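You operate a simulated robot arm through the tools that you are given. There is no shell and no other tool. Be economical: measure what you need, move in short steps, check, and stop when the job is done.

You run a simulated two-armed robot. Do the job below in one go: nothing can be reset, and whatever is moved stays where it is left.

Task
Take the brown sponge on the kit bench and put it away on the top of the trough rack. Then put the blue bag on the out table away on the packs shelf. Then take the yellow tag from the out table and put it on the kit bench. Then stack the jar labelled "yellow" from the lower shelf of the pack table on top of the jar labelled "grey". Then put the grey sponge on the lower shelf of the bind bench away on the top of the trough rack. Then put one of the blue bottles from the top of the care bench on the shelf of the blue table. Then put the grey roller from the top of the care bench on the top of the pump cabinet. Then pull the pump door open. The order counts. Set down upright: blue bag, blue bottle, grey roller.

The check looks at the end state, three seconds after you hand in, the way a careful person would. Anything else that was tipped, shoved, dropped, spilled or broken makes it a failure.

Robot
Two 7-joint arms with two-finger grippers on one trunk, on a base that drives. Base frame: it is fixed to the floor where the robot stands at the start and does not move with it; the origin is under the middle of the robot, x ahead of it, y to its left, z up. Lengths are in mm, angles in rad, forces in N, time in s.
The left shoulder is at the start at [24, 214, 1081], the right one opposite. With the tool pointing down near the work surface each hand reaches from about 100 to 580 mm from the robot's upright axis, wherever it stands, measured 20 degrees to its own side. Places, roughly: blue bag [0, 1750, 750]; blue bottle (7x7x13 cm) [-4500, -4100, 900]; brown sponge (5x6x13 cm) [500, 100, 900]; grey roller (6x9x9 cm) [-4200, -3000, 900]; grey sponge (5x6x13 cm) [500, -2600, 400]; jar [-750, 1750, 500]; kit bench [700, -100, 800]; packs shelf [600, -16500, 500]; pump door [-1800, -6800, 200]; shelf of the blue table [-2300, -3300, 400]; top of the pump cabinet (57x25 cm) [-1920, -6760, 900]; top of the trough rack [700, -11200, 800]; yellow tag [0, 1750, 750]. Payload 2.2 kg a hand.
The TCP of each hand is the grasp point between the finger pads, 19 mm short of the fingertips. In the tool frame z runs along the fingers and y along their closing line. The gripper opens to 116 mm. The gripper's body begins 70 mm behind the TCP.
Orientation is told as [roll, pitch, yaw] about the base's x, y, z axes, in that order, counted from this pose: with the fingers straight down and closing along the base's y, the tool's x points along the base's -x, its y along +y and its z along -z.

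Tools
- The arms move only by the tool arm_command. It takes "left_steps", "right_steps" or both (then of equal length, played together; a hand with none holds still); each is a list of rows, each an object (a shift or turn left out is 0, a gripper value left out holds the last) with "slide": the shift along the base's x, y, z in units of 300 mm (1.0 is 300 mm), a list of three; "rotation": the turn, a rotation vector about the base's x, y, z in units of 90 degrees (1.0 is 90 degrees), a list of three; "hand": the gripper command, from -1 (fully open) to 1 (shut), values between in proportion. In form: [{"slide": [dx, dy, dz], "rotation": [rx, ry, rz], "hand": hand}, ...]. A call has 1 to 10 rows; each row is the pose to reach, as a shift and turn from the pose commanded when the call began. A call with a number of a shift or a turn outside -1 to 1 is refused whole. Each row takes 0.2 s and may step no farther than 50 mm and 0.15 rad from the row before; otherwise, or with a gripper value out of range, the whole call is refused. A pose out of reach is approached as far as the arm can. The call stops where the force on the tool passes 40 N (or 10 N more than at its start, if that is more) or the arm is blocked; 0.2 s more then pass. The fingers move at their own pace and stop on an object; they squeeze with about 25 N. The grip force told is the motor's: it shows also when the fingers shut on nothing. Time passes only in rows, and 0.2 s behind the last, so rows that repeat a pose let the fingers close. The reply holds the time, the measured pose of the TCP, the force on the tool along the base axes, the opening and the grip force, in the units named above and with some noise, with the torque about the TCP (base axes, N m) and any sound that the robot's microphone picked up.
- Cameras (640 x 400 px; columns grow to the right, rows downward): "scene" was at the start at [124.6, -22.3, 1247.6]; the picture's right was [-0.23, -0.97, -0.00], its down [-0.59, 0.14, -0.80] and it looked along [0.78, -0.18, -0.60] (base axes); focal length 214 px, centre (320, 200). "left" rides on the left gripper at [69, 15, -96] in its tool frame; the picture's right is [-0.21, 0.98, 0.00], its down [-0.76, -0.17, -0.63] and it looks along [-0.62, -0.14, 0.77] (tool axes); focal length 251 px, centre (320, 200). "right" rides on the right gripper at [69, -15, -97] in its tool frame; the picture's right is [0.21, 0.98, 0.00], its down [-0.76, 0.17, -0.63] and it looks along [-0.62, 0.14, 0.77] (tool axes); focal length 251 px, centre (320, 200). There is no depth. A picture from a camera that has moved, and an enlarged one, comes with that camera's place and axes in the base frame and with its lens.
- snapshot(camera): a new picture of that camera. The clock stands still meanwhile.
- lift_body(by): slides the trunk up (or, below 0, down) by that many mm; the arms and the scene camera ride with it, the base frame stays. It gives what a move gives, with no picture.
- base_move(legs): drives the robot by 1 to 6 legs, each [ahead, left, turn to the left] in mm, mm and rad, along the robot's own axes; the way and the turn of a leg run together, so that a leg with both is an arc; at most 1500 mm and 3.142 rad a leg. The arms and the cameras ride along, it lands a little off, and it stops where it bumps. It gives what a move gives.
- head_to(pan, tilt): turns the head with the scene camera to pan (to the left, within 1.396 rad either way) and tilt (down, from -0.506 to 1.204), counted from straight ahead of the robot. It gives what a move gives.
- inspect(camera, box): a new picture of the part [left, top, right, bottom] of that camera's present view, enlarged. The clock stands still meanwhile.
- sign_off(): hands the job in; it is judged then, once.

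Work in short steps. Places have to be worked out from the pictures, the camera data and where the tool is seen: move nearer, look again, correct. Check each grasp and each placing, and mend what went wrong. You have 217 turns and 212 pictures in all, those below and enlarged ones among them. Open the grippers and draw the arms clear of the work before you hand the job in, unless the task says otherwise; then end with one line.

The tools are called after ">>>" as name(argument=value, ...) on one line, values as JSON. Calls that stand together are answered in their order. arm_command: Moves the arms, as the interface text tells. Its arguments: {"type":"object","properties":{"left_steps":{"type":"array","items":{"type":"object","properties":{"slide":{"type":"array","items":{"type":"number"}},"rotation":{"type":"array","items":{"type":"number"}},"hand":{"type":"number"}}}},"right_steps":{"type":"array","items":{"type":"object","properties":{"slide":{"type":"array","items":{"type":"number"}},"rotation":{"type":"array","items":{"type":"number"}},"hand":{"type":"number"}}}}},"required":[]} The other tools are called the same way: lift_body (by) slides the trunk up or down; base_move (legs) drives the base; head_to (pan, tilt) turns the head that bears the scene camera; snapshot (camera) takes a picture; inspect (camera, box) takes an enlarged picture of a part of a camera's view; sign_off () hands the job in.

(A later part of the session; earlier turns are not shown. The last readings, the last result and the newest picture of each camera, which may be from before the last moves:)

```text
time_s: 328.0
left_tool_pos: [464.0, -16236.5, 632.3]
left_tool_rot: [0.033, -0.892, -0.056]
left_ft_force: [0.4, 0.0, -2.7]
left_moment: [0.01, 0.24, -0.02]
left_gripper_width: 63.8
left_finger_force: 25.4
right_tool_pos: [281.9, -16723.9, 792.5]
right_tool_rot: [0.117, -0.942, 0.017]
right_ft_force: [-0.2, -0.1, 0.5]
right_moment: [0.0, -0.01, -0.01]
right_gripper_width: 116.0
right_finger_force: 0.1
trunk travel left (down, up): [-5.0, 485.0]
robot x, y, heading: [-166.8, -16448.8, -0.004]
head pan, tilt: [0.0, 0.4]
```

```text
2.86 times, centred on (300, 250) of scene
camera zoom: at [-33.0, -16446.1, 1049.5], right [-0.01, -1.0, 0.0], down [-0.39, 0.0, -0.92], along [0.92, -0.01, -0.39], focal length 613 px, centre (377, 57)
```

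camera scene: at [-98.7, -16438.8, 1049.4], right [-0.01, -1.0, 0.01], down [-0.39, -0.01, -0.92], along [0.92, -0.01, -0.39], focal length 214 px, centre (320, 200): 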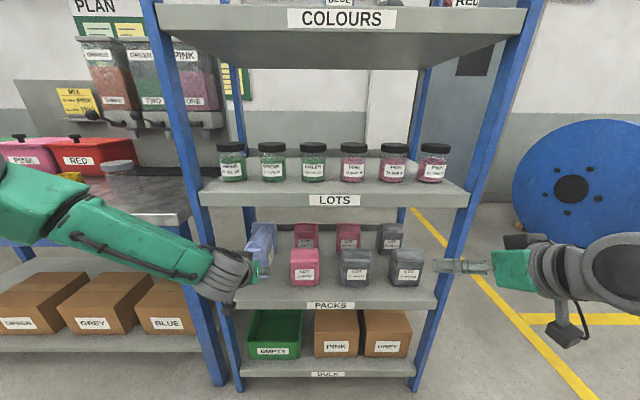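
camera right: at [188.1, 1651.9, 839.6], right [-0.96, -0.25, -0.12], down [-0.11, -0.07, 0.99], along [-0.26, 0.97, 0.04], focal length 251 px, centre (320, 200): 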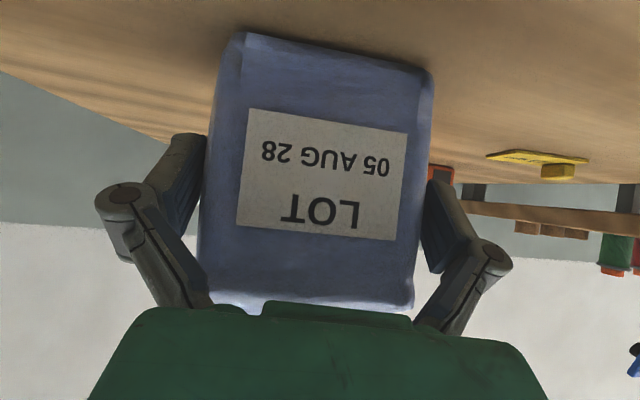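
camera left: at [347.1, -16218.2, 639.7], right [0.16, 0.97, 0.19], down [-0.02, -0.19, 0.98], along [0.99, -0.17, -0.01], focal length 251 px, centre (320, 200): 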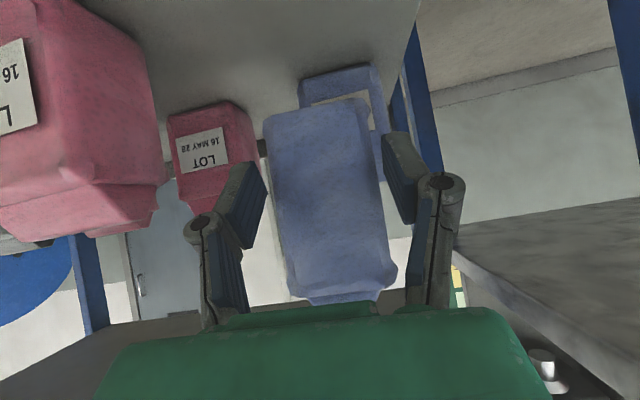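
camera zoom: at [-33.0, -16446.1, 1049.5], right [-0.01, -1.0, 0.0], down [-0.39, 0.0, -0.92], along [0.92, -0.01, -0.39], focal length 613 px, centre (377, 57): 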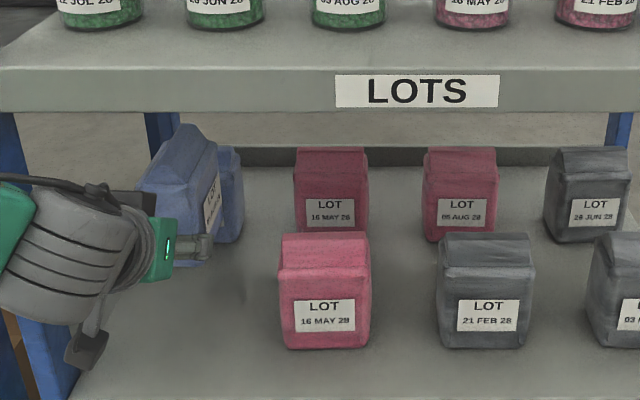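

Well placed in the slot. I lower toward the shelf, slowly at the end.

>>> arm_command(left_steps=[{"slide": [0, 0, -0.07]}, {"slide": [0, 0, -0.12]}, {"slide": [0, 0, -0.15]}, {"slide": [0, 0, -0.17]}, {"slide": [0, 0, -0.185]}, {"slide": [0, 0, -0.2]}, {"slide": [0, 0, -0.215]}, {"slide": [0, 0, -0.23]}, {"slide": [0, 0, -0.245]}, {"slide": [0, 0, -0.26]}])

>>> inspect(camera="scene", box=[200, 180, 400, 320])

```text
time_s: 330.2
left_tool_pos: [465.3, -16238.5, 555.7]
left_tool_rot: [0.036, -0.891, -0.059]
left_ft_force: [0.1, -0.1, -3.5]
left_moment: [0.02, 0.27, -0.04]
left_gripper_width: 63.8
left_finger_force: 24.9
right_tool_pos: [281.5, -16727.6, 791.5]
right_tool_rot: [0.123, -0.942, 0.013]
right_ft_force: [0.0, 0.0, -0.2]
right_moment: [0.01, 0.01, 0.03]
right_gripper_width: 115.9
right_finger_force: 0.0
trunk travel left (down, up): [-5.0, 485.0]
robot x, y, heading: [-165.1, -16448.2, -0.006]
head pan, tilt: [0.0, 0.4]
```

```text
2.86 times, centred on (300, 250) of scene
camera zoom: at [-33.0, -16449.6, 1049.4], right [-0.01, -1.0, 0.0], down [-0.39, 0.0, -0.92], along [0.92, -0.01, -0.39], focal length 613 px, centre (377, 57)
```

zoom: 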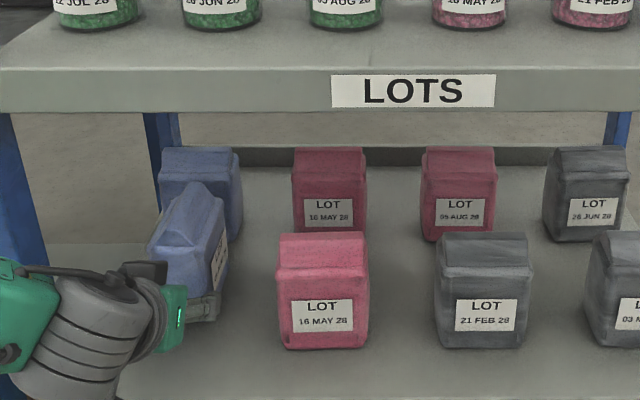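

No contact yet; I continue slowly.

>>> arm_command(left_steps=[{"slide": [0, 0, -0.015]}, {"slide": [0, 0, -0.03]}, {"slide": [0, 0, -0.045]}, {"slide": [0, 0, -0.06]}, {"slide": [0, 0, -0.075]}, {"slide": [0, 0, -0.09]}])

>>> inspect(camera="scene", box=[200, 180, 400, 320])

```text
time_s: 331.6
left_tool_pos: [464.0, -16241.1, 529.1]
left_tool_rot: [0.037, -0.892, -0.06]
left_ft_force: [0.3, 1.7, 13.7]
left_moment: [-0.23, -0.14, 0.08]
left_gripper_width: 64.0
left_finger_force: 25.3
right_tool_pos: [278.4, -16728.5, 792.3]
right_tool_rot: [0.125, -0.94, 0.012]
right_ft_force: [-0.3, 0.4, 0.6]
right_moment: [0.02, 0.03, 0.01]
right_gripper_width: 116.0
right_finger_force: 0.0
trunk travel left (down, up): [-5.0, 485.0]
robot x, y, heading: [-168.4, -16447.4, -0.011]
head pan, tilt: [0.0, 0.4]
```

```text
2.86 times, centred on (300, 250) of scene
camera zoom: at [-35.5, -16450.2, 1049.9], right [-0.01, -1.0, 0.0], down [-0.39, 0.0, -0.92], along [0.92, -0.01, -0.39], focal length 613 px, centre (377, 57)
```

zoom: 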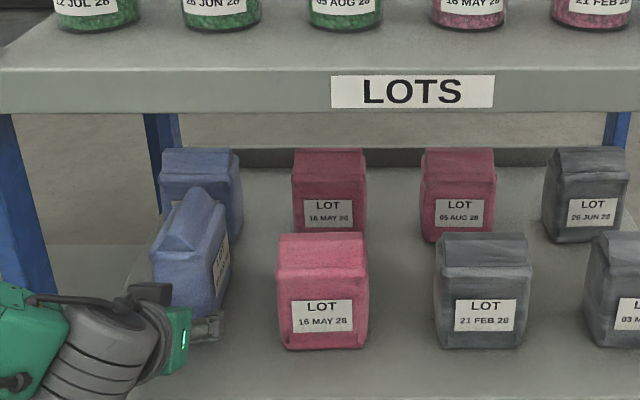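

It is on the shelf (14 N). I ease off, open to 95, and draw back along the tool axis.

>>> arm_command(left_steps=[{"slide": [0, 0, 0.008]}, {"slide": [0, 0, 0.01], "hand": -0.6}, {"slide": [0, 0, 0.01]}, {"slide": [-0.04, 0, 0.03]}, {"slide": [-0.1, 0.005, 0.08]}, {"slide": [-0.22, 0.01, 0.14]}, {"slide": [-0.34, 0.015, 0.2]}, {"slide": [-0.48, 0.02, 0.22]}])

>>> snapshot(camera="scene")

>>> snapshot(camera="left")

```text
time_s: 333.4
left_tool_pos: [321.2, -16230.7, 597.4]
left_tool_rot: [0.034, -0.894, -0.059]
left_ft_force: [-0.2, -0.2, 0.3]
left_moment: [0.01, 0.02, -0.01]
left_gripper_width: 92.6
left_finger_force: 0.1
right_tool_pos: [279.0, -16726.6, 792.3]
right_tool_rot: [0.122, -0.941, 0.014]
right_ft_force: [0.1, -0.1, -0.4]
right_moment: [-0.01, 0.02, 0.04]
right_gripper_width: 115.9
right_finger_force: 0.1
trunk travel left (down, up): [-5.0, 485.0]
robot x, y, heading: [-162.3, -16447.8, -0.002]
head pan, tilt: [0.0, 0.4]
```

```text
123 pictures are left
camera scene: at [-34.3, -16449.5, 1049.7], right [-0.01, -1.0, 0.0], down [-0.39, 0.0, -0.92], along [0.92, -0.01, -0.39], focal length 214 px, centre (320, 200)
```

scene: 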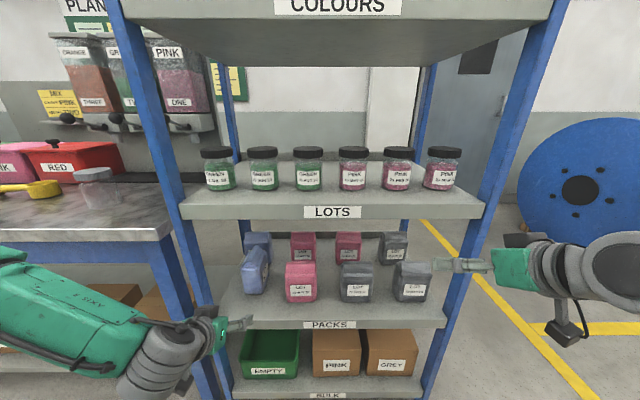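

```text
122 pictures are left
camera left: at [203.7, -16213.5, 603.4], right [0.16, 0.97, 0.19], down [-0.02, -0.19, 0.98], along [0.99, -0.17, -0.01], focal length 251 px, centre (320, 200)
```

left: 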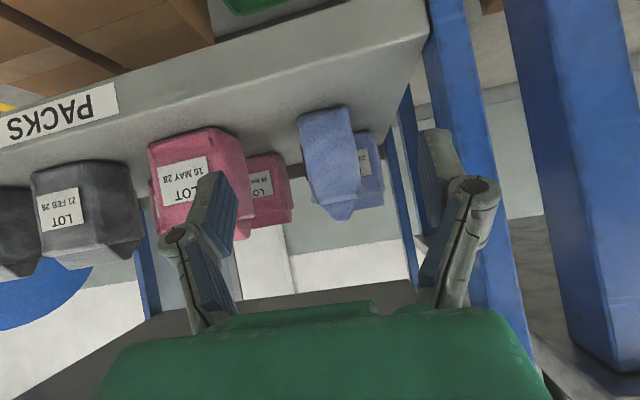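

The blue bag stands in the slot. I back away, raise the trunk, and return both hands to pointing down.

>>> base_move(legs=[[-280, 0, 0]])

>>> lift_body(by=220)

>>> arm_command(left_steps=[{"slide": [0, 0, 0.1], "rotation": [0, 0.07, 0]}, {"slide": [0, 0, 0.2], "rotation": [0, 0.14, 0]}, {"slide": [-0.05, 0, 0.3], "rotation": [0, 0.21, 0]}, {"slide": [-0.1, 0, 0.4], "rotation": [0, 0.28, 0]}, {"slide": [-0.15, 0, 0.5], "rotation": [0, 0.35, 0]}, {"slide": [-0.2, 0, 0.6], "rotation": [0, 0.42, 0]}, {"slide": [-0.2, 0, 0.65], "rotation": [0, 0.5, 0]}, {"slide": [-0.2, 0, 0.7], "rotation": [0, 0.56, 0]}], right_steps=[{"slide": [0, 0, 0.02], "rotation": [-0.01, 0.075, 0]}, {"slide": [0, 0, 0.04], "rotation": [-0.02, 0.15, 0]}, {"slide": [0, 0, 0.06], "rotation": [-0.02, 0.225, 0]}, {"slide": [0, 0, 0.06], "rotation": [-0.02, 0.3, 0]}, {"slide": [0, 0, 0.06], "rotation": [-0.02, 0.375, 0]}, {"slide": [0, 0, 0.06], "rotation": [-0.02, 0.45, 0]}, {"slide": [0, 0, 0.06], "rotation": [-0.02, 0.525, 0]}, {"slide": [0, 0, 0.06], "rotation": [-0.02, 0.595, 0]}])

>>> base_move(legs=[[0, 0, 1.575], [1500, 0, 0], [1500, 0, 0], [1500, 0, 0], [1500, 0, 0], [1500, 0, 0]])

```text
time_s: 335.4
left_tool_pos: [41.5, -16230.5, 597.4]
left_tool_rot: [0.037, -0.894, -0.061]
left_ft_force: [-0.6, 0.7, -0.2]
left_moment: [-0.01, 0.02, 0.02]
left_gripper_width: 92.6
left_finger_force: 0.0
right_tool_pos: [-0.9, -16726.5, 791.9]
right_tool_rot: [0.122, -0.943, 0.012]
right_ft_force: [1.4, -0.2, -0.2]
right_moment: [-0.01, 0.02, 0.01]
right_gripper_width: 116.1
right_finger_force: 0.0
trunk travel left (down, up): [-5.0, 485.0]
robot x, y, heading: [-446.9, -16449.9, -0.009]
head pan, tilt: [0.0, 0.4]
```

```text
time_s: 337.7
left_tool_pos: [41.0, -16230.9, 816.2]
left_tool_rot: [0.036, -0.894, -0.061]
left_ft_force: [-0.5, 0.5, 0.2]
left_moment: [-0.04, -0.01, 0.04]
left_gripper_width: 93.0
left_finger_force: 0.0
right_tool_pos: [0.9, -16725.7, 1015.1]
right_tool_rot: [0.122, -0.949, 0.01]
right_ft_force: [-0.9, 0.3, 0.0]
right_moment: [0.02, -0.03, -0.02]
right_gripper_width: 116.0
right_finger_force: 0.2
trunk travel left (down, up): [-225.0, 265.0]
robot x, y, heading: [-445.6, -16447.8, -0.005]
head pan, tilt: [0.0, 0.4]
```

```text
time_s: 339.5
left_tool_pos: [-18.2, -16230.5, 1025.7]
left_tool_rot: [-0.01, -0.015, -0.039]
left_ft_force: [-0.7, -0.1, 0.4]
left_moment: [-0.01, 0.01, 0.0]
left_gripper_width: 92.6
left_finger_force: 0.0
right_tool_pos: [-1.1, -16727.0, 1031.5]
right_tool_rot: [0.105, -0.008, 0.02]
right_ft_force: [-1.0, -0.1, -0.8]
right_moment: [0.03, 0.0, 0.01]
right_gripper_width: 115.8
right_finger_force: 0.1
right hand out of reach, approached as far as the arm can: row 1
trunk travel left (down, up): [-225.0, 265.0]
robot x, y, heading: [-445.7, -16444.0, -0.008]
head pan, tilt: [0.0, 0.4]
```

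```text
time_s: 378.9
left_tool_pos: [-833.1, -8506.0, 1026.1]
left_tool_rot: [-0.008, -0.017, 1.573]
left_ft_force: [-0.1, 0.1, -0.3]
left_moment: [0.02, -0.02, -0.01]
left_gripper_width: 93.1
left_finger_force: 0.2
right_tool_pos: [-339.3, -8470.4, 1029.6]
right_tool_rot: [0.105, -0.009, 1.633]
right_ft_force: [-0.9, -0.3, 0.2]
right_moment: [-0.01, 0.04, 0.01]
right_gripper_width: 116.3
right_finger_force: 0.1
trunk travel left (down, up): [-225.0, 265.0]
robot x, y, heading: [-599.6, -8924.3, 1.603]
head pan, tilt: [0.0, 0.4]
```

I drifted to x≈-600; I correct the heading and shift back right (cable at x<-850) while driving on.

>>> base_move(legs=[[0, 0, -0.035], [1400, -380, 0], [1500, 0, 0], [1500, 0, 0], [1500, 0, 0], [1500, 0, 0]])

>>> snapshot(camera="scene")

```text
time_s: 414.4
left_tool_pos: [-521.5, -1155.3, 1027.6]
left_tool_rot: [-0.011, -0.019, 1.555]
left_ft_force: [-0.1, -0.2, -0.3]
left_moment: [-0.02, 0.02, -0.02]
left_gripper_width: 92.8
left_finger_force: 0.1
right_tool_pos: [-26.8, -1126.9, 1031.7]
right_tool_rot: [0.106, -0.012, 1.613]
right_ft_force: [-0.4, 0.8, -0.5]
right_moment: [0.01, -0.04, 0.0]
right_gripper_width: 116.0
right_finger_force: 0.1
trunk travel left (down, up): [-225.0, 265.0]
robot x, y, heading: [-296.2, -1574.8, 1.581]
head pan, tilt: [0.0, 0.4]
```

```text
121 pictures are left
camera scene: at [-299.8, -1439.3, 1269.6], right [1.0, 0.01, 0.0], down [0.0, -0.39, -0.92], along [-0.01, 0.92, -0.39], focal length 214 px, centre (320, 200)
```

scene: 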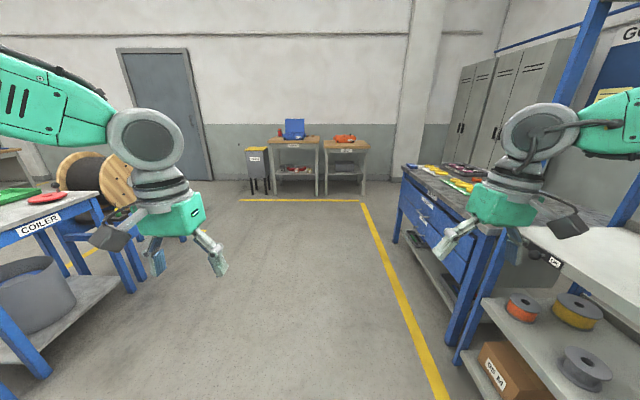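

Way clear. I drive up to the out table again, with the tag (≈[-71, 1845]) on the left hand's side.

>>> base_move(legs=[[0, 0, -0.01], [1400, -240, 0], [1400, -80, 0]])

>>> head_to(pan=0.1, tilt=0.7)

>>> snapshot(camera="scene")

>>> snapshot(camera="left")

```text
time_s: 428.3
left_tool_pos: [-152.0, 1623.1, 1027.7]
left_tool_rot: [-0.011, -0.023, 1.52]
left_ft_force: [-0.6, 0.2, 0.3]
left_moment: [-0.02, -0.04, 0.01]
left_gripper_width: 92.9
left_finger_force: 0.0
right_tool_pos: [343.3, 1633.3, 1033.8]
right_tool_rot: [0.104, -0.014, 1.579]
right_ft_force: [-0.6, 0.3, 0.0]
right_moment: [0.01, -0.02, 0.03]
right_gripper_width: 116.0
right_finger_force: 0.0
trunk travel left (down, up): [-225.0, 265.0]
robot x, y, heading: [58.2, 1199.3, 1.547]
head pan, tilt: [0.0, 0.4]
```

```text
time_s: 429.1
left_tool_pos: [-151.4, 1622.0, 1029.2]
left_tool_rot: [-0.011, -0.022, 1.521]
left_ft_force: [-0.2, -0.3, -1.1]
left_moment: [0.0, -0.02, 0.04]
left_gripper_width: 93.0
left_finger_force: 0.1
right_tool_pos: [343.6, 1631.5, 1033.9]
right_tool_rot: [0.104, -0.017, 1.579]
right_ft_force: [0.3, 0.5, 0.4]
right_moment: [0.0, -0.01, 0.01]
right_gripper_width: 116.0
right_finger_force: 0.1
trunk travel left (down, up): [-225.0, 265.0]
robot x, y, heading: [60.8, 1197.5, 1.549]
head pan, tilt: [0.099, 0.7]
```

```text
120 pictures are left
camera scene: at [51.7, 1325.4, 1242.9], right [1.0, 0.08, 0.0], down [0.05, -0.64, -0.76], along [-0.06, 0.76, -0.65], focal length 214 px, centre (320, 200)
```

scene: 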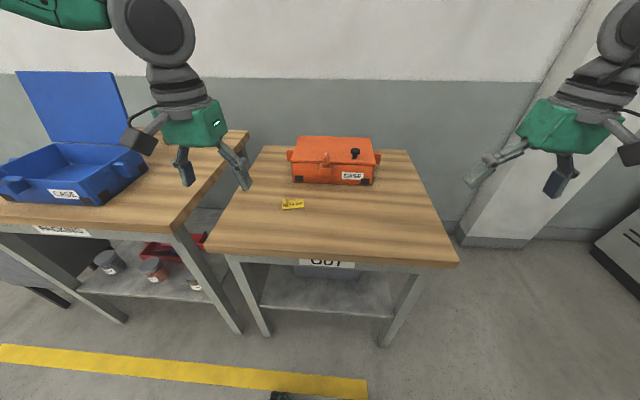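

```text
119 pictures are left
camera left: at [-170.8, 1550.1, 1124.7], right [-0.96, 0.26, 0.0], down [0.2, 0.73, 0.65], along [0.18, 0.63, -0.76], focal length 251 px, centre (320, 200)
```

left: 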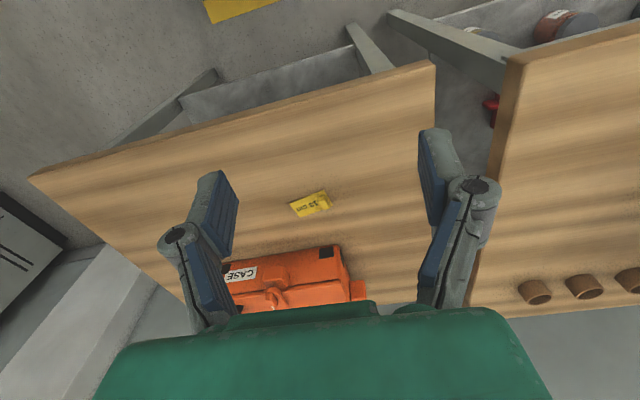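

Both cameras put the tag at ≈[-76, 1844]. I drive 95 mm closer, bring the left hand above it and zoom in.

>>> base_move(legs=[[95, 0, 0.02]])

>>> arm_command(left_steps=[{"slide": [0.08, 0.1, -0.1]}, {"slide": [0.16, 0.2, -0.2]}, {"slide": [0.22, 0.32, -0.3]}, {"slide": [0.26, 0.4, -0.4]}])

>>> inspect(camera="left", box=[220, 80, 420, 230])

>>> inspect(camera="scene", box=[250, 180, 340, 250])

```text
time_s: 430.2
left_tool_pos: [-159.9, 1713.4, 1029.0]
left_tool_rot: [-0.01, -0.022, 1.542]
left_ft_force: [-0.2, 0.1, -0.9]
left_moment: [-0.03, 0.01, 0.01]
left_gripper_width: 93.0
left_finger_force: 0.0
right_tool_pos: [336.6, 1734.5, 1033.4]
right_tool_rot: [0.106, -0.014, 1.6]
right_ft_force: [0.7, 0.5, -0.1]
right_moment: [-0.03, 0.0, 0.0]
right_gripper_width: 116.1
right_finger_force: 0.0
trunk travel left (down, up): [-225.0, 265.0]
robot x, y, heading: [58.2, 1294.5, 1.571]
head pan, tilt: [0.099, 0.7]
```

```text
refused: row 3 steps farther than a row can; nothing moved
```

```text
2.67 times, centred on (320, 155) of left
camera zoom: at [-176.8, 1643.2, 1124.3], right [-0.97, 0.24, 0.0], down [0.18, 0.74, 0.65], along [0.16, 0.63, -0.76], focal length 670 px, centre (320, 320)
```

zoom: 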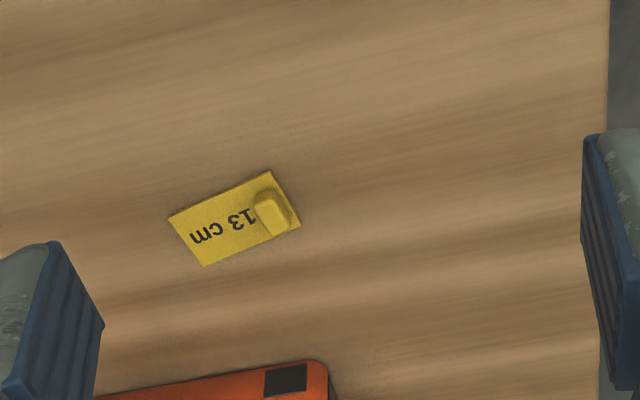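

```text
5.71 times, centred on (295, 215) of scene
camera zoom: at [50.3, 1422.5, 1242.7], right [1.0, 0.1, 0.0], down [0.06, -0.64, -0.76], along [-0.08, 0.76, -0.65], focal length 1226 px, centre (463, 114)
```

zoom: 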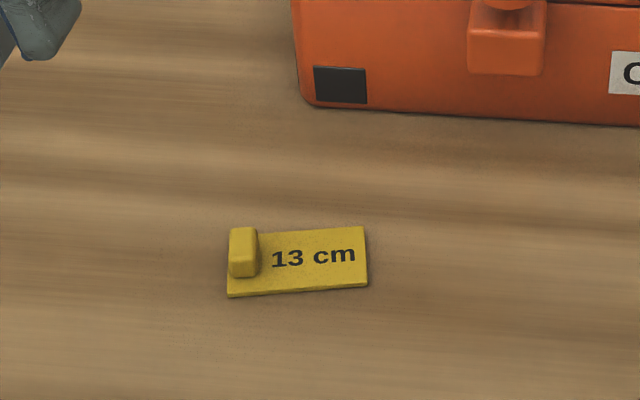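

The tag has a raised tab at its left end, at ≈[-102, 1834], turned ≈0.2 rad. I move above it with the fingers aligned to the tab.

>>> arm_command(left_steps=[{"slide": [0.04, 0.08, -0.08], "rotation": [0, 0, 0.05], "hand": -0.03}, {"slide": [0.08, 0.16, -0.17], "rotation": [0, 0, 0.1]}, {"slide": [0.12, 0.24, -0.26], "rotation": [0, 0, 0.146]}, {"slide": [0.16, 0.33, -0.35], "rotation": [0, 0, 0.146]}, {"slide": [0.193, 0.403, -0.44], "rotation": [0, 0, 0.146]}])

>>> snapshot(camera="left")

>>> inspect(camera="scene", box=[250, 150, 350, 250])

```text
time_s: 431.4
left_tool_pos: [-101.0, 1833.5, 898.1]
left_tool_rot: [-0.011, -0.027, 1.773]
left_ft_force: [0.0, 0.1, 0.3]
left_moment: [-0.04, -0.04, -0.01]
left_gripper_width: 59.6
left_finger_force: 0.1
right_tool_pos: [336.2, 1732.2, 1034.7]
right_tool_rot: [0.106, -0.019, 1.601]
right_ft_force: [0.0, 0.7, 0.2]
right_moment: [-0.03, 0.0, -0.05]
right_gripper_width: 116.2
right_finger_force: 0.1
trunk travel left (down, up): [-225.0, 265.0]
robot x, y, heading: [59.7, 1295.8, 1.575]
head pan, tilt: [0.099, 0.7]
```

```text
116 pictures are left
camera left: at [-101.4, 1759.4, 991.9], right [-1.0, 0.02, 0.0], down [0.01, 0.76, 0.65], along [0.01, 0.65, -0.76], focal length 251 px, centre (320, 200)
```

left: 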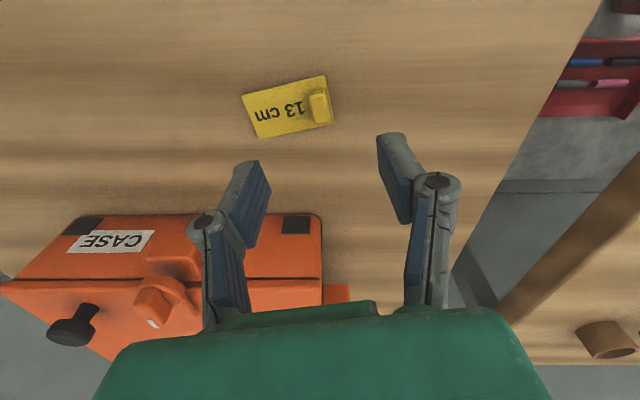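

```text
4.00 times, centred on (300, 200) of scene
camera zoom: at [51.3, 1423.9, 1242.5], right [0.99, 0.1, 0.0], down [0.06, -0.65, -0.76], along [-0.08, 0.76, -0.65], focal length 858 px, centre (400, 200)
```

zoom: 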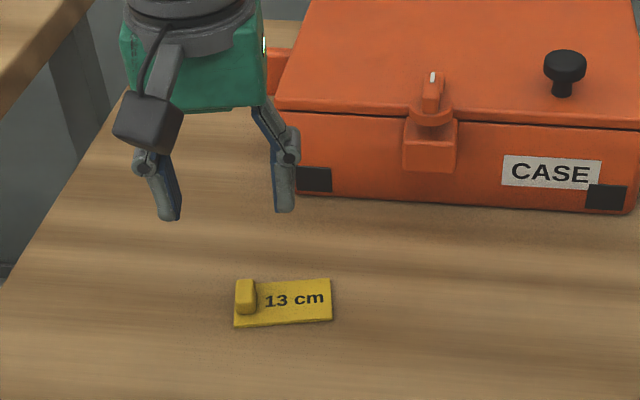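

Tab is right below the TCP ([-100, 1832]). I go down to z≈802 and close.

>>> arm_command(left_steps=[{"slide": [0.002, 0, -0.12]}, {"slide": [0.002, -0.003, -0.24]}, {"slide": [0.002, -0.003, -0.31]}, {"slide": [0.002, -0.003, -0.32]}, {"slide": [0.002, -0.003, -0.32], "hand": 1}, {"slide": [0.002, -0.003, -0.32]}, {"slide": [0.002, -0.003, -0.32]}])

>>> snapshot(camera="left")

```text
time_s: 433.0
left_tool_pos: [-101.1, 1830.4, 803.6]
left_tool_rot: [-0.01, -0.031, 1.771]
left_ft_force: [-2.9, 1.7, 18.7]
left_moment: [-0.11, 0.02, -0.04]
left_gripper_width: 13.9
left_finger_force: 25.0
right_tool_pos: [337.3, 1729.6, 1036.3]
right_tool_rot: [0.105, -0.019, 1.599]
right_ft_force: [0.0, -0.6, 0.4]
right_moment: [-0.01, 0.02, 0.0]
right_gripper_width: 115.9
right_finger_force: 0.0
trunk travel left (down, up): [-225.0, 265.0]
robot x, y, heading: [57.9, 1293.2, 1.567]
head pan, tilt: [0.099, 0.7]
```

```text
114 pictures are left
camera left: at [-101.6, 1756.8, 898.4], right [-1.0, 0.02, 0.0], down [0.01, 0.76, 0.66], along [0.01, 0.66, -0.76], focal length 251 px, centre (320, 200)
```

left: 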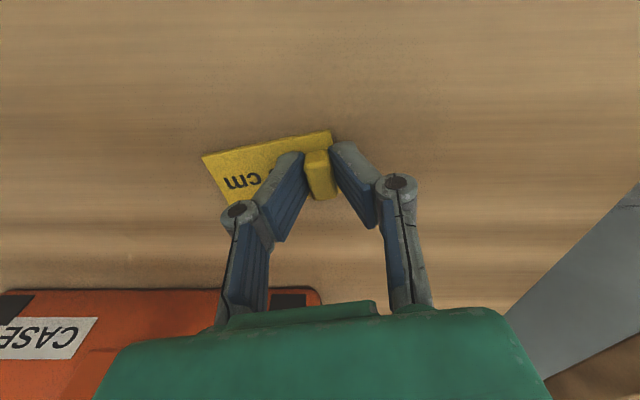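

The tag is held (13.9 mm). I lift it, back out to y≈0 at x≈-290, and turn to the kit bench.

>>> arm_command(left_steps=[{"slide": [0, 0, 0.1]}, {"slide": [0, 0, 0.25]}, {"slide": [0, 0, 0.4]}, {"slide": [0, -0.12, 0.5]}, {"slide": [0, -0.25, 0.6]}, {"slide": [0, -0.4, 0.65]}])

>>> base_move(legs=[[-650, 165, 0], [-650, 170, 0], [0, 0, -1.571]])

>>> head_to(pan=0.1, tilt=0.6)

>>> snapshot(camera="scene")

```text
time_s: 434.4
left_tool_pos: [-97.6, 1708.2, 1000.3]
left_tool_rot: [-0.009, -0.028, 1.769]
left_ft_force: [-0.7, -1.0, 0.4]
left_moment: [0.02, 0.0, 0.03]
left_gripper_width: 14.0
left_finger_force: 25.4
right_tool_pos: [336.3, 1731.0, 1035.0]
right_tool_rot: [0.106, -0.021, 1.601]
right_ft_force: [0.0, -0.6, 0.3]
right_moment: [0.01, 0.0, 0.01]
right_gripper_width: 116.0
right_finger_force: 0.1
trunk travel left (down, up): [-225.0, 265.0]
robot x, y, heading: [57.2, 1295.6, 1.574]
head pan, tilt: [0.099, 0.7]
```

```text
time_s: 445.3
left_tool_pos: [134.7, 157.2, 998.1]
left_tool_rot: [-0.013, -0.025, 0.176]
left_ft_force: [0.0, 0.0, 0.3]
left_moment: [0.02, -0.01, 0.04]
left_gripper_width: 14.1
left_finger_force: 25.3
right_tool_pos: [146.0, -276.8, 1035.8]
right_tool_rot: [0.104, -0.018, 0.005]
right_ft_force: [-0.2, 0.7, -0.2]
right_moment: [-0.01, -0.03, 0.0]
right_gripper_width: 116.0
right_finger_force: 0.0
trunk travel left (down, up): [-225.0, 265.0]
robot x, y, heading: [-283.3, 5.5, -0.026]
head pan, tilt: [0.099, 0.7]
```

```text
time_s: 445.9
left_tool_pos: [132.2, 157.1, 999.1]
left_tool_rot: [-0.012, -0.026, 0.176]
left_ft_force: [-0.7, 0.5, 0.1]
left_moment: [0.01, -0.01, 0.0]
left_gripper_width: 13.5
left_finger_force: 24.9
right_tool_pos: [144.5, -278.3, 1036.8]
right_tool_rot: [0.104, -0.022, 0.003]
right_ft_force: [-0.2, -0.1, 0.7]
right_moment: [0.01, -0.04, 0.03]
right_gripper_width: 116.1
right_finger_force: 0.0
trunk travel left (down, up): [-225.0, 265.0]
robot x, y, heading: [-287.9, 7.1, -0.026]
head pan, tilt: [0.099, 0.6]
```

```text
113 pictures are left
camera scene: at [-157.3, 10.6, 1251.4], right [0.07, -1.0, 0.0], down [-0.57, -0.04, -0.82], along [0.82, 0.06, -0.57], focal length 214 px, centre (320, 200)
```

scene: 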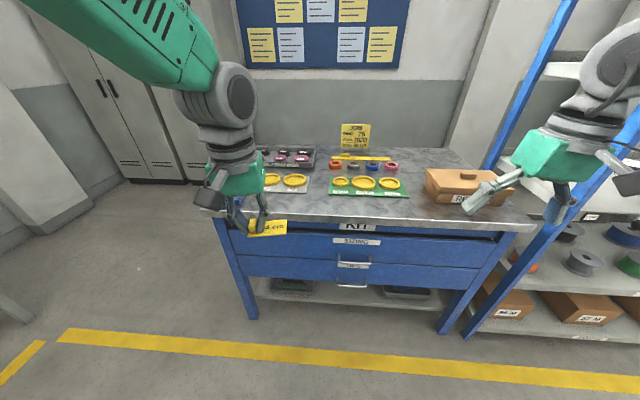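

I drive up to the bench; the free front strip where the sponge stood (≈[440, 100]) will take the tag.

>>> base_move(legs=[[0, 0, 0.026], [280, 0, 0]])

>>> snapshot(camera="scene")

>>> snapshot(camera="left")

```text
time_s: 448.2
left_tool_pos: [408.4, 165.4, 1000.3]
left_tool_rot: [-0.01, -0.025, 0.201]
left_ft_force: [0.3, 0.8, -0.5]
left_moment: [0.03, -0.01, 0.0]
left_gripper_width: 14.0
left_finger_force: 24.7
right_tool_pos: [430.3, -268.2, 1035.0]
right_tool_rot: [0.104, -0.019, 0.029]
right_ft_force: [0.6, 0.8, -1.3]
right_moment: [-0.02, 0.02, -0.01]
right_gripper_width: 116.1
right_finger_force: 0.0
trunk travel left (down, up): [-225.0, 265.0]
robot x, y, heading: [-3.1, 6.8, 0.001]
head pan, tilt: [0.099, 0.6]
```

```text
112 pictures are left
camera scene: at [122.1, 13.7, 1251.4], right [0.1, -1.0, 0.0], down [-0.56, -0.05, -0.82], along [0.82, 0.08, -0.57], focal length 214 px, centre (320, 200)
```

scene: 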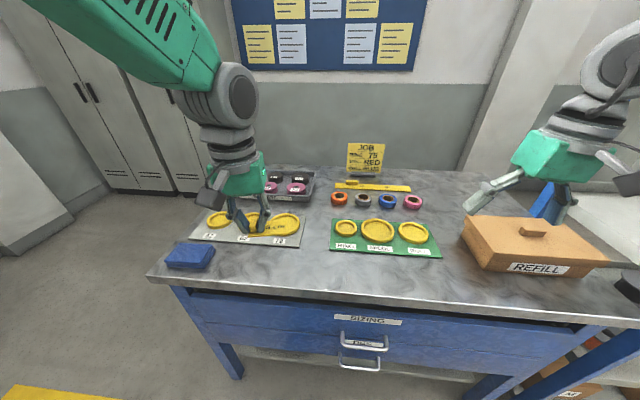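

```text
111 pictures are left
camera left: at [335.7, 166.9, 1094.2], right [0.02, 1.0, 0.0], down [0.76, -0.01, 0.65], along [0.65, -0.01, -0.76], focal length 251 px, centre (320, 200)
```

left: 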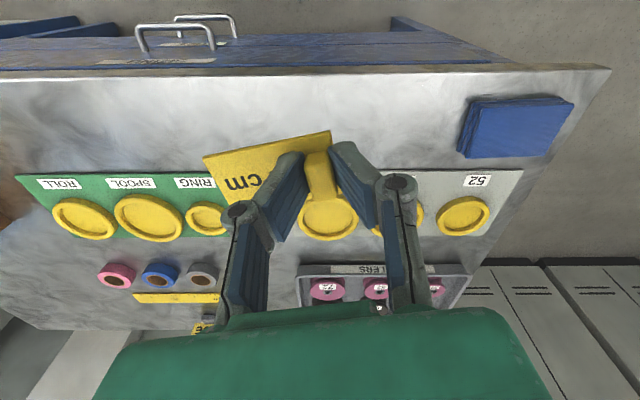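

Clear strip x 410–525. I go to [465, 120] and lower the tag until it touches.

>>> arm_command(left_steps=[{"slide": [0.1, -0.08, -0.05]}, {"slide": [0.19, -0.15, -0.12]}, {"slide": [0.19, -0.15, -0.26]}, {"slide": [0.19, -0.15, -0.4]}, {"slide": [0.19, -0.15, -0.5]}])

>>> arm_command(left_steps=[{"slide": [0, 0, -0.02]}, {"slide": [0, 0, -0.04]}, {"slide": [0, 0, -0.055]}, {"slide": [0, 0, -0.07]}, {"slide": [0, 0, -0.085]}, {"slide": [0, 0, -0.1]}])

>>> snapshot(camera="left")

```text
time_s: 449.4
left_tool_pos: [464.5, 120.8, 851.0]
left_tool_rot: [-0.013, -0.029, 0.2]
left_ft_force: [-0.5, 0.4, 0.4]
left_moment: [0.03, 0.01, 0.0]
left_gripper_width: 13.6
left_finger_force: 25.0
right_tool_pos: [428.5, -267.7, 1037.2]
right_tool_rot: [0.105, -0.021, 0.029]
right_ft_force: [0.3, -1.3, 0.4]
right_moment: [0.04, -0.03, -0.01]
right_gripper_width: 116.0
right_finger_force: 0.0
trunk travel left (down, up): [-225.0, 265.0]
robot x, y, heading: [-3.9, 6.6, -0.002]
head pan, tilt: [0.099, 0.6]
```

```text
time_s: 450.9
left_tool_pos: [462.4, 121.1, 823.7]
left_tool_rot: [-0.012, -0.035, 0.202]
left_ft_force: [0.1, 1.7, 23.7]
left_moment: [-0.05, 0.28, -0.01]
left_gripper_width: 13.8
left_finger_force: 25.1
right_tool_pos: [425.3, -267.5, 1039.1]
right_tool_rot: [0.104, -0.025, 0.03]
right_ft_force: [-1.1, -0.4, -0.5]
right_moment: [-0.01, -0.01, 0.05]
right_gripper_width: 115.9
right_finger_force: 0.1
trunk travel left (down, up): [-225.0, 265.0]
robot x, y, heading: [-9.0, 7.1, -0.003]
head pan, tilt: [0.099, 0.6]
```

```text
110 pictures are left
camera left: at [389.7, 122.4, 917.4], right [0.02, 1.0, -0.01], down [0.75, -0.01, 0.66], along [0.66, -0.01, -0.75], focal length 251 px, centre (320, 200)
```

left: 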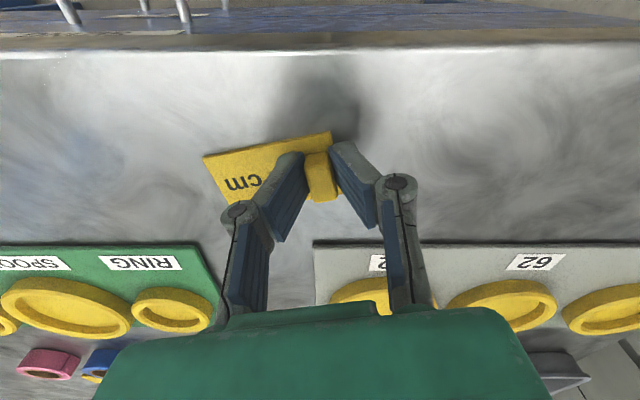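

Tag is down (24 N). I ease off, open and rise.

>>> arm_command(left_steps=[{"slide": [0, 0, 0.008]}, {"slide": [0, 0, 0.008], "hand": 0}, {"slide": [0, 0, 0.01]}, {"slide": [0, 0, 0.15]}, {"slide": [0, 0, 0.3]}, {"slide": [0, 0, 0.45]}, {"slide": [-0.05, 0.1, 0.55], "hand": -1}, {"slide": [-0.08, 0.2, 0.65]}])

>>> snapshot(camera="scene")

```text
time_s: 452.6
left_tool_pos: [436.6, 184.0, 1015.6]
left_tool_rot: [-0.014, -0.027, 0.198]
left_ft_force: [0.1, 0.6, 0.8]
left_moment: [-0.03, -0.02, -0.01]
left_gripper_width: 116.0
left_finger_force: 0.0
right_tool_pos: [426.7, -266.3, 1038.5]
right_tool_rot: [0.1, -0.022, 0.029]
right_ft_force: [0.0, -0.4, 0.1]
right_moment: [-0.06, -0.04, 0.0]
right_gripper_width: 115.6
right_finger_force: 0.0
trunk travel left (down, up): [-225.0, 265.0]
robot x, y, heading: [-5.1, 6.4, -0.001]
head pan, tilt: [0.099, 0.6]
```

```text
109 pictures are left
camera scene: at [120.9, 16.7, 1251.5], right [0.1, -1.0, 0.0], down [-0.56, -0.06, -0.82], along [0.82, 0.08, -0.57], focal length 214 px, centre (320, 200)
```

scene: 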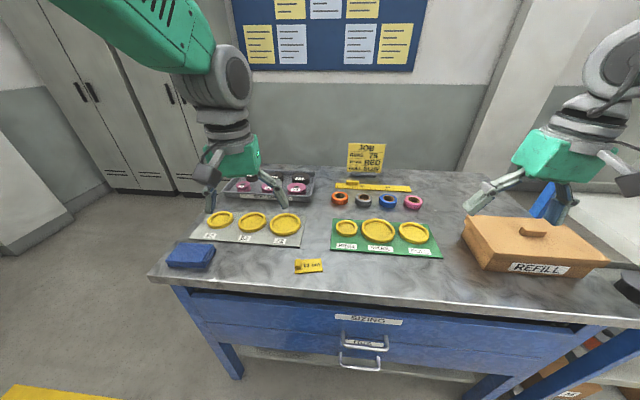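

The tag lies on the kit bench. Next the jars: I drive in front of the packing table and look at its lower shelf.

>>> base_move(legs=[[-300, 0, 0], [0, 0, 1.571], [950, 330, 0]])

>>> lift_body(by=-220)

>>> head_to(pan=0, tilt=0.5)

>>> snapshot(camera="scene")

```text
time_s: 463.3
left_tool_pos: [-819.3, 1392.3, 1016.1]
left_tool_rot: [-0.011, -0.029, 1.781]
left_ft_force: [0.3, 0.6, -0.2]
left_moment: [-0.04, 0.03, 0.0]
left_gripper_width: 115.8
left_finger_force: 0.1
right_tool_pos: [-370.0, 1386.3, 1035.7]
right_tool_rot: [0.107, -0.021, 1.61]
right_ft_force: [-0.3, -0.1, -0.5]
right_moment: [0.01, 0.0, 0.0]
right_gripper_width: 115.9
right_finger_force: 0.1
trunk travel left (down, up): [-225.0, 265.0]
robot x, y, heading: [-643.8, 954.4, 1.573]
head pan, tilt: [0.099, 0.6]
```

```text
time_s: 465.7
left_tool_pos: [-821.8, 1389.5, 796.7]
left_tool_rot: [-0.014, -0.031, 1.784]
left_ft_force: [0.2, -0.4, -0.4]
left_moment: [0.07, 0.05, -0.01]
left_gripper_width: 116.0
left_finger_force: 0.0
right_tool_pos: [-372.5, 1384.6, 818.6]
right_tool_rot: [0.102, -0.024, 1.613]
right_ft_force: [0.0, 0.5, 0.1]
right_moment: [-0.03, 0.02, 0.0]
right_gripper_width: 116.1
right_finger_force: 0.0
trunk travel left (down, up): [-5.0, 485.0]
robot x, y, heading: [-639.9, 949.6, 1.58]
head pan, tilt: [0.099, 0.6]
```

```text
time_s: 466.3
left_tool_pos: [-821.1, 1389.1, 796.8]
left_tool_rot: [-0.012, -0.032, 1.781]
left_ft_force: [1.1, 1.1, 0.6]
left_moment: [0.0, 0.0, -0.02]
left_gripper_width: 115.8
left_finger_force: 0.0
right_tool_pos: [-372.3, 1384.9, 819.7]
right_tool_rot: [0.104, -0.024, 1.612]
right_ft_force: [-0.6, -0.6, 0.1]
right_moment: [-0.02, 0.01, 0.01]
right_gripper_width: 116.1
right_finger_force: 0.0
trunk travel left (down, up): [-5.0, 485.0]
robot x, y, heading: [-639.9, 949.9, 1.583]
head pan, tilt: [0.0, 0.499]
```

```text
108 pictures are left
camera scene: at [-644.2, 1084.0, 1040.4], right [1.0, 0.01, 0.0], down [0.0, -0.48, -0.88], along [-0.01, 0.88, -0.48], focal length 214 px, centre (320, 200)
```

scene: 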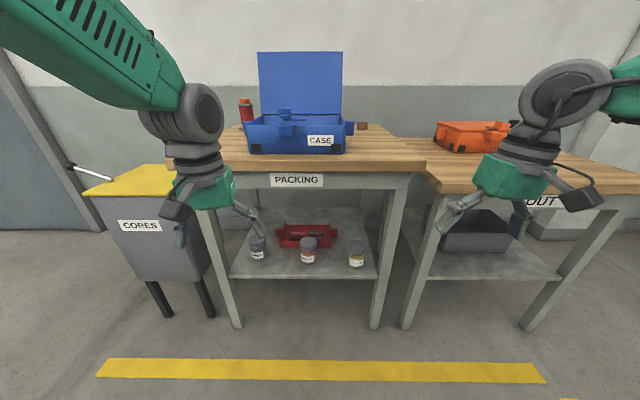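

>>> inspect(camera="scene", box=[200, 160, 420, 300])

```text
2.86 times, centred on (310, 230) of scene
camera zoom: at [-644.2, 1084.0, 1040.4], right [1.0, 0.01, 0.0], down [0.0, -0.48, -0.88], along [-0.01, 0.88, -0.48], focal length 613 px, centre (349, 114)
```

zoom: 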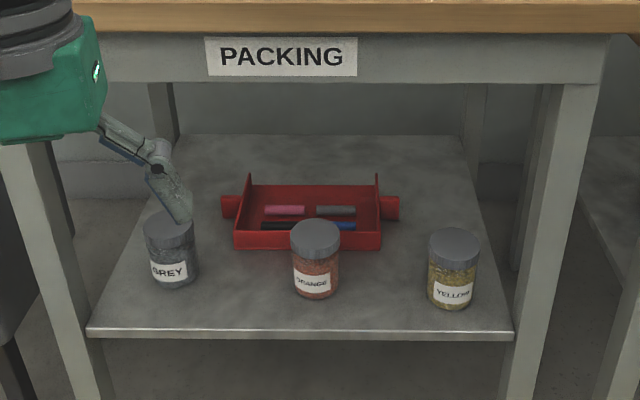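

Labels read GREY (left, ≈[-917, 1795]), ORANGE (middle), YELLOW (right, ≈[-500, 1757]); shelf z≈367, jars ≈105 tall. I pitch the left hand forward ~55° here and drive so the yellow jar lies on its side.

>>> arm_command(left_steps=[{"slide": [0, 0, -0.05], "rotation": [0.076, 0.008, -0.015]}, {"slide": [0, 0, -0.1], "rotation": [0.153, 0.016, -0.031]}, {"slide": [0, 0.02, -0.15], "rotation": [0.229, 0.024, -0.046]}, {"slide": [0, 0.04, -0.2], "rotation": [0.305, 0.032, -0.062]}, {"slide": [0, 0.06, -0.3], "rotation": [0.382, 0.04, -0.077]}, {"slide": [0, 0.1, -0.4], "rotation": [0.458, 0.048, -0.093]}, {"slide": [0.0, 0.15, -0.5], "rotation": [0.535, 0.056, -0.108]}, {"slide": [0.0, 0.2, -0.6], "rotation": [0.611, 0.064, -0.1235]}])

>>> base_move(legs=[[0, -330, 0], [100, 0, -0.01]])

>>> arm_command(left_steps=[{"slide": [0, 0, -0.1]}, {"slide": [0, 0, -0.2]}, {"slide": [0, 0, -0.3]}, {"slide": [0, 0, -0.4]}, {"slide": [0, 0, -0.48]}, {"slide": [0, 0, -0.48]}, {"slide": [0, 0, -0.48]}, {"slide": [0, 0, -0.48]}])

>>> snapshot(camera="left")

>>> snapshot(camera="scene")

```text
time_s: 468.1
left_tool_pos: [-832.7, 1456.0, 622.3]
left_tool_rot: [-0.08, -0.997, 1.663]
left_ft_force: [-0.4, 0.8, -0.1]
left_moment: [0.01, -0.02, 0.03]
left_gripper_width: 115.8
left_finger_force: 0.0
right_tool_pos: [-372.5, 1386.5, 818.4]
right_tool_rot: [0.103, -0.024, 1.609]
right_ft_force: [0.8, -1.1, -0.1]
right_moment: [0.01, 0.04, 0.03]
right_gripper_width: 116.1
right_finger_force: 0.2
trunk travel left (down, up): [-5.0, 485.0]
robot x, y, heading: [-640.7, 948.5, 1.581]
head pan, tilt: [0.0, 0.499]
```

```text
time_s: 471.1
left_tool_pos: [-499.3, 1561.8, 615.5]
left_tool_rot: [-0.069, -0.984, 1.638]
left_ft_force: [-0.2, 0.7, -0.2]
left_moment: [-0.01, -0.02, 0.0]
left_gripper_width: 115.8
left_finger_force: 0.1
right_tool_pos: [-38.4, 1487.0, 817.7]
right_tool_rot: [0.102, -0.023, 1.597]
right_ft_force: [-0.9, 0.0, -0.1]
right_moment: [-0.04, -0.02, 0.03]
right_gripper_width: 115.8
right_finger_force: 0.1
trunk travel left (down, up): [-5.0, 485.0]
robot x, y, heading: [-315.0, 1054.4, 1.567]
head pan, tilt: [0.0, 0.499]
```

```text
time_s: 472.9
left_tool_pos: [-497.1, 1559.2, 472.1]
left_tool_rot: [-0.067, -0.987, 1.634]
left_ft_force: [0.8, 0.6, 0.6]
left_moment: [-0.02, 0.0, 0.03]
left_gripper_width: 115.8
left_finger_force: 0.1
right_tool_pos: [-37.6, 1482.4, 818.7]
right_tool_rot: [0.104, -0.026, 1.597]
right_ft_force: [0.1, 0.3, 1.0]
right_moment: [0.0, 0.0, -0.03]
right_gripper_width: 116.0
right_finger_force: 0.1
trunk travel left (down, up): [-5.0, 485.0]
robot x, y, heading: [-312.7, 1055.9, 1.566]
head pan, tilt: [0.0, 0.499]
```

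```text
106 pictures are left
camera left: at [-510.6, 1440.1, 467.3], right [-0.98, 0.11, 0.14], down [0.13, -0.11, 0.99], along [0.12, 0.99, 0.09], focal length 251 px, centre (320, 200)
```

left: 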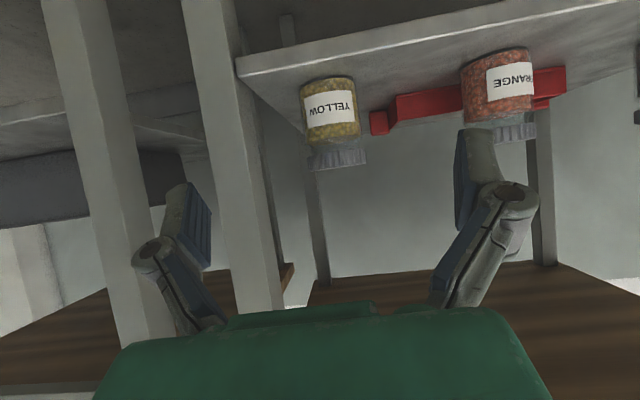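

```text
105 pictures are left
camera scene: at [-313.0, 1189.3, 1040.4], right [1.0, 0.0, 0.0], down [0.0, -0.48, -0.88], along [0.0, 0.88, -0.48], focal length 214 px, centre (320, 200)
```

scene: 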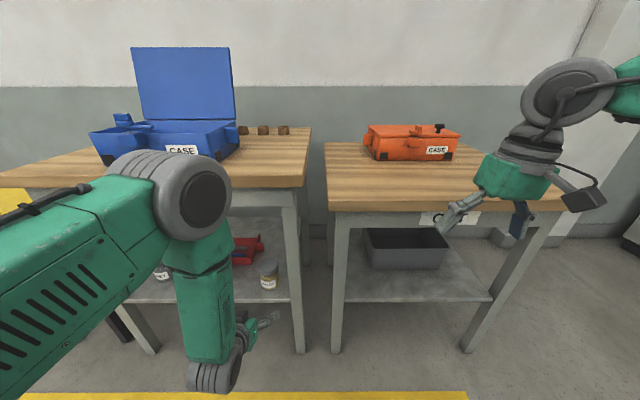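

Yellow jar: centre ≈[-502, 1757], z 360–460; the table leg's edge is at x≈-427, so I narrow the fingers to 96, drive 85 mm ahead and check.

>>> base_move(legs=[[85, 0, 0]])

>>> arm_command(left_steps=[{"slide": [0, 0, 0], "hand": -0.655}, {"slide": [-0.02, 0.05, -0.05]}, {"slide": [-0.02, 0.05, -0.05]}, {"slide": [-0.02, 0.05, -0.05]}, {"slide": [-0.02, 0.05, -0.05]}])

>>> snapshot(camera="left")

```text
time_s: 474.0
left_tool_pos: [-497.6, 1646.3, 471.0]
left_tool_rot: [-0.066, -0.985, 1.637]
left_ft_force: [0.7, 0.0, 0.2]
left_moment: [-0.03, 0.01, -0.04]
left_gripper_width: 116.0
left_finger_force: 0.1
right_tool_pos: [-37.0, 1571.4, 818.8]
right_tool_rot: [0.105, -0.025, 1.597]
right_ft_force: [0.2, 0.3, -1.1]
right_moment: [-0.03, 0.0, 0.0]
right_gripper_width: 116.0
right_finger_force: 0.2
trunk travel left (down, up): [-5.0, 485.0]
robot x, y, heading: [-316.8, 1141.6, 1.567]
head pan, tilt: [0.0, 0.499]
```

```text
time_s: 475.2
left_tool_pos: [-504.2, 1660.1, 458.0]
left_tool_rot: [-0.07, -0.99, 1.639]
left_ft_force: [-0.1, 0.0, 0.0]
left_moment: [0.01, 0.01, -0.01]
left_gripper_width: 95.9
left_finger_force: 0.1
right_tool_pos: [-37.6, 1567.9, 820.6]
right_tool_rot: [0.102, -0.027, 1.597]
right_ft_force: [0.3, -0.1, -0.4]
right_moment: [0.04, -0.03, -0.04]
right_gripper_width: 115.9
right_finger_force: 0.0
trunk travel left (down, up): [-5.0, 485.0]
robot x, y, heading: [-317.4, 1141.2, 1.568]
head pan, tilt: [0.0, 0.499]
```

```text
104 pictures are left
camera left: at [-516.9, 1540.8, 453.0], right [-0.98, 0.11, 0.14], down [0.13, -0.11, 0.99], along [0.12, 0.99, 0.1], focal length 251 px, centre (320, 200)
```

left: 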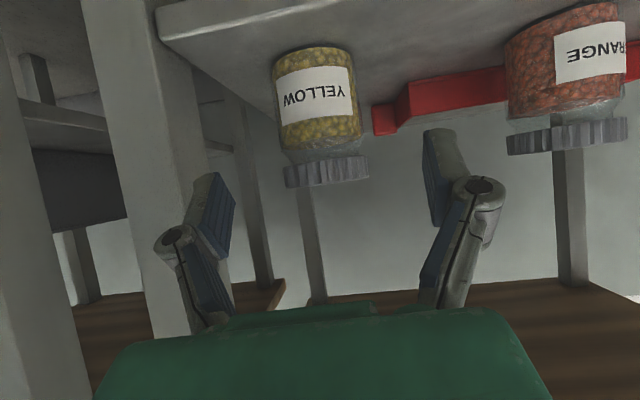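

Jar centre [-501, 1755] confirmed, centred between the fingers. I advance and close.

>>> arm_command(left_steps=[{"slide": [0.003, 0.11, -0.06]}, {"slide": [0.006, 0.22, -0.12]}, {"slide": [0.006, 0.317, -0.175]}])

>>> snapshot(camera="left")

```text
time_s: 476.0
left_tool_pos: [-502.0, 1754.7, 406.2]
left_tool_rot: [-0.069, -0.987, 1.64]
left_ft_force: [-0.4, 0.2, 0.3]
left_moment: [0.06, -0.02, 0.02]
left_gripper_width: 96.3
left_finger_force: 0.0
right_tool_pos: [-37.7, 1569.7, 820.4]
right_tool_rot: [0.102, -0.027, 1.597]
right_ft_force: [-0.4, 1.6, 1.0]
right_moment: [-0.01, -0.01, 0.01]
right_gripper_width: 115.9
right_finger_force: 0.0
trunk travel left (down, up): [-5.0, 485.0]
robot x, y, heading: [-312.6, 1141.0, 1.568]
head pan, tilt: [0.0, 0.499]
```

```text
103 pictures are left
camera left: at [-516.1, 1636.1, 400.2], right [-0.98, 0.11, 0.14], down [0.13, -0.11, 0.99], along [0.12, 0.99, 0.1], focal length 251 px, centre (320, 200)
```

left: 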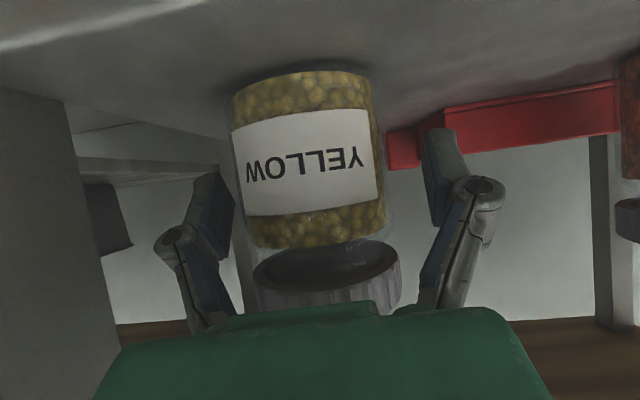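

The jar stands between the fingers; closing.

>>> arm_command(left_steps=[{"slide": [0, 0, 0], "hand": 1}, {"slide": [0, 0, 0]}, {"slide": [0, 0, 0]}, {"slide": [0, 0, 0.04]}, {"slide": [0, 0, 0.1]}])

>>> snapshot(camera="left")

```text
time_s: 477.2
left_tool_pos: [-501.3, 1755.2, 436.1]
left_tool_rot: [-0.071, -0.988, 1.639]
left_ft_force: [0.4, -0.7, -1.4]
left_moment: [-0.01, -0.02, -0.04]
left_gripper_width: 70.2
left_finger_force: 25.5
right_tool_pos: [-37.1, 1569.5, 821.5]
right_tool_rot: [0.103, -0.029, 1.596]
right_ft_force: [0.0, 0.5, 0.0]
right_moment: [0.0, 0.04, 0.0]
right_gripper_width: 116.1
right_finger_force: 0.0
trunk travel left (down, up): [-5.0, 485.0]
robot x, y, heading: [-314.0, 1146.3, 1.568]
head pan, tilt: [0.0, 0.499]
```

```text
102 pictures are left
camera left: at [-515.9, 1635.5, 429.9], right [-0.98, 0.11, 0.14], down [0.13, -0.11, 0.99], along [0.12, 0.99, 0.1], focal length 251 px, centre (320, 200)
```

left: 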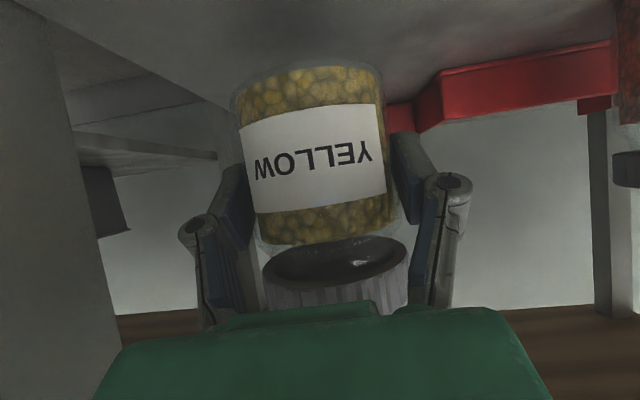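

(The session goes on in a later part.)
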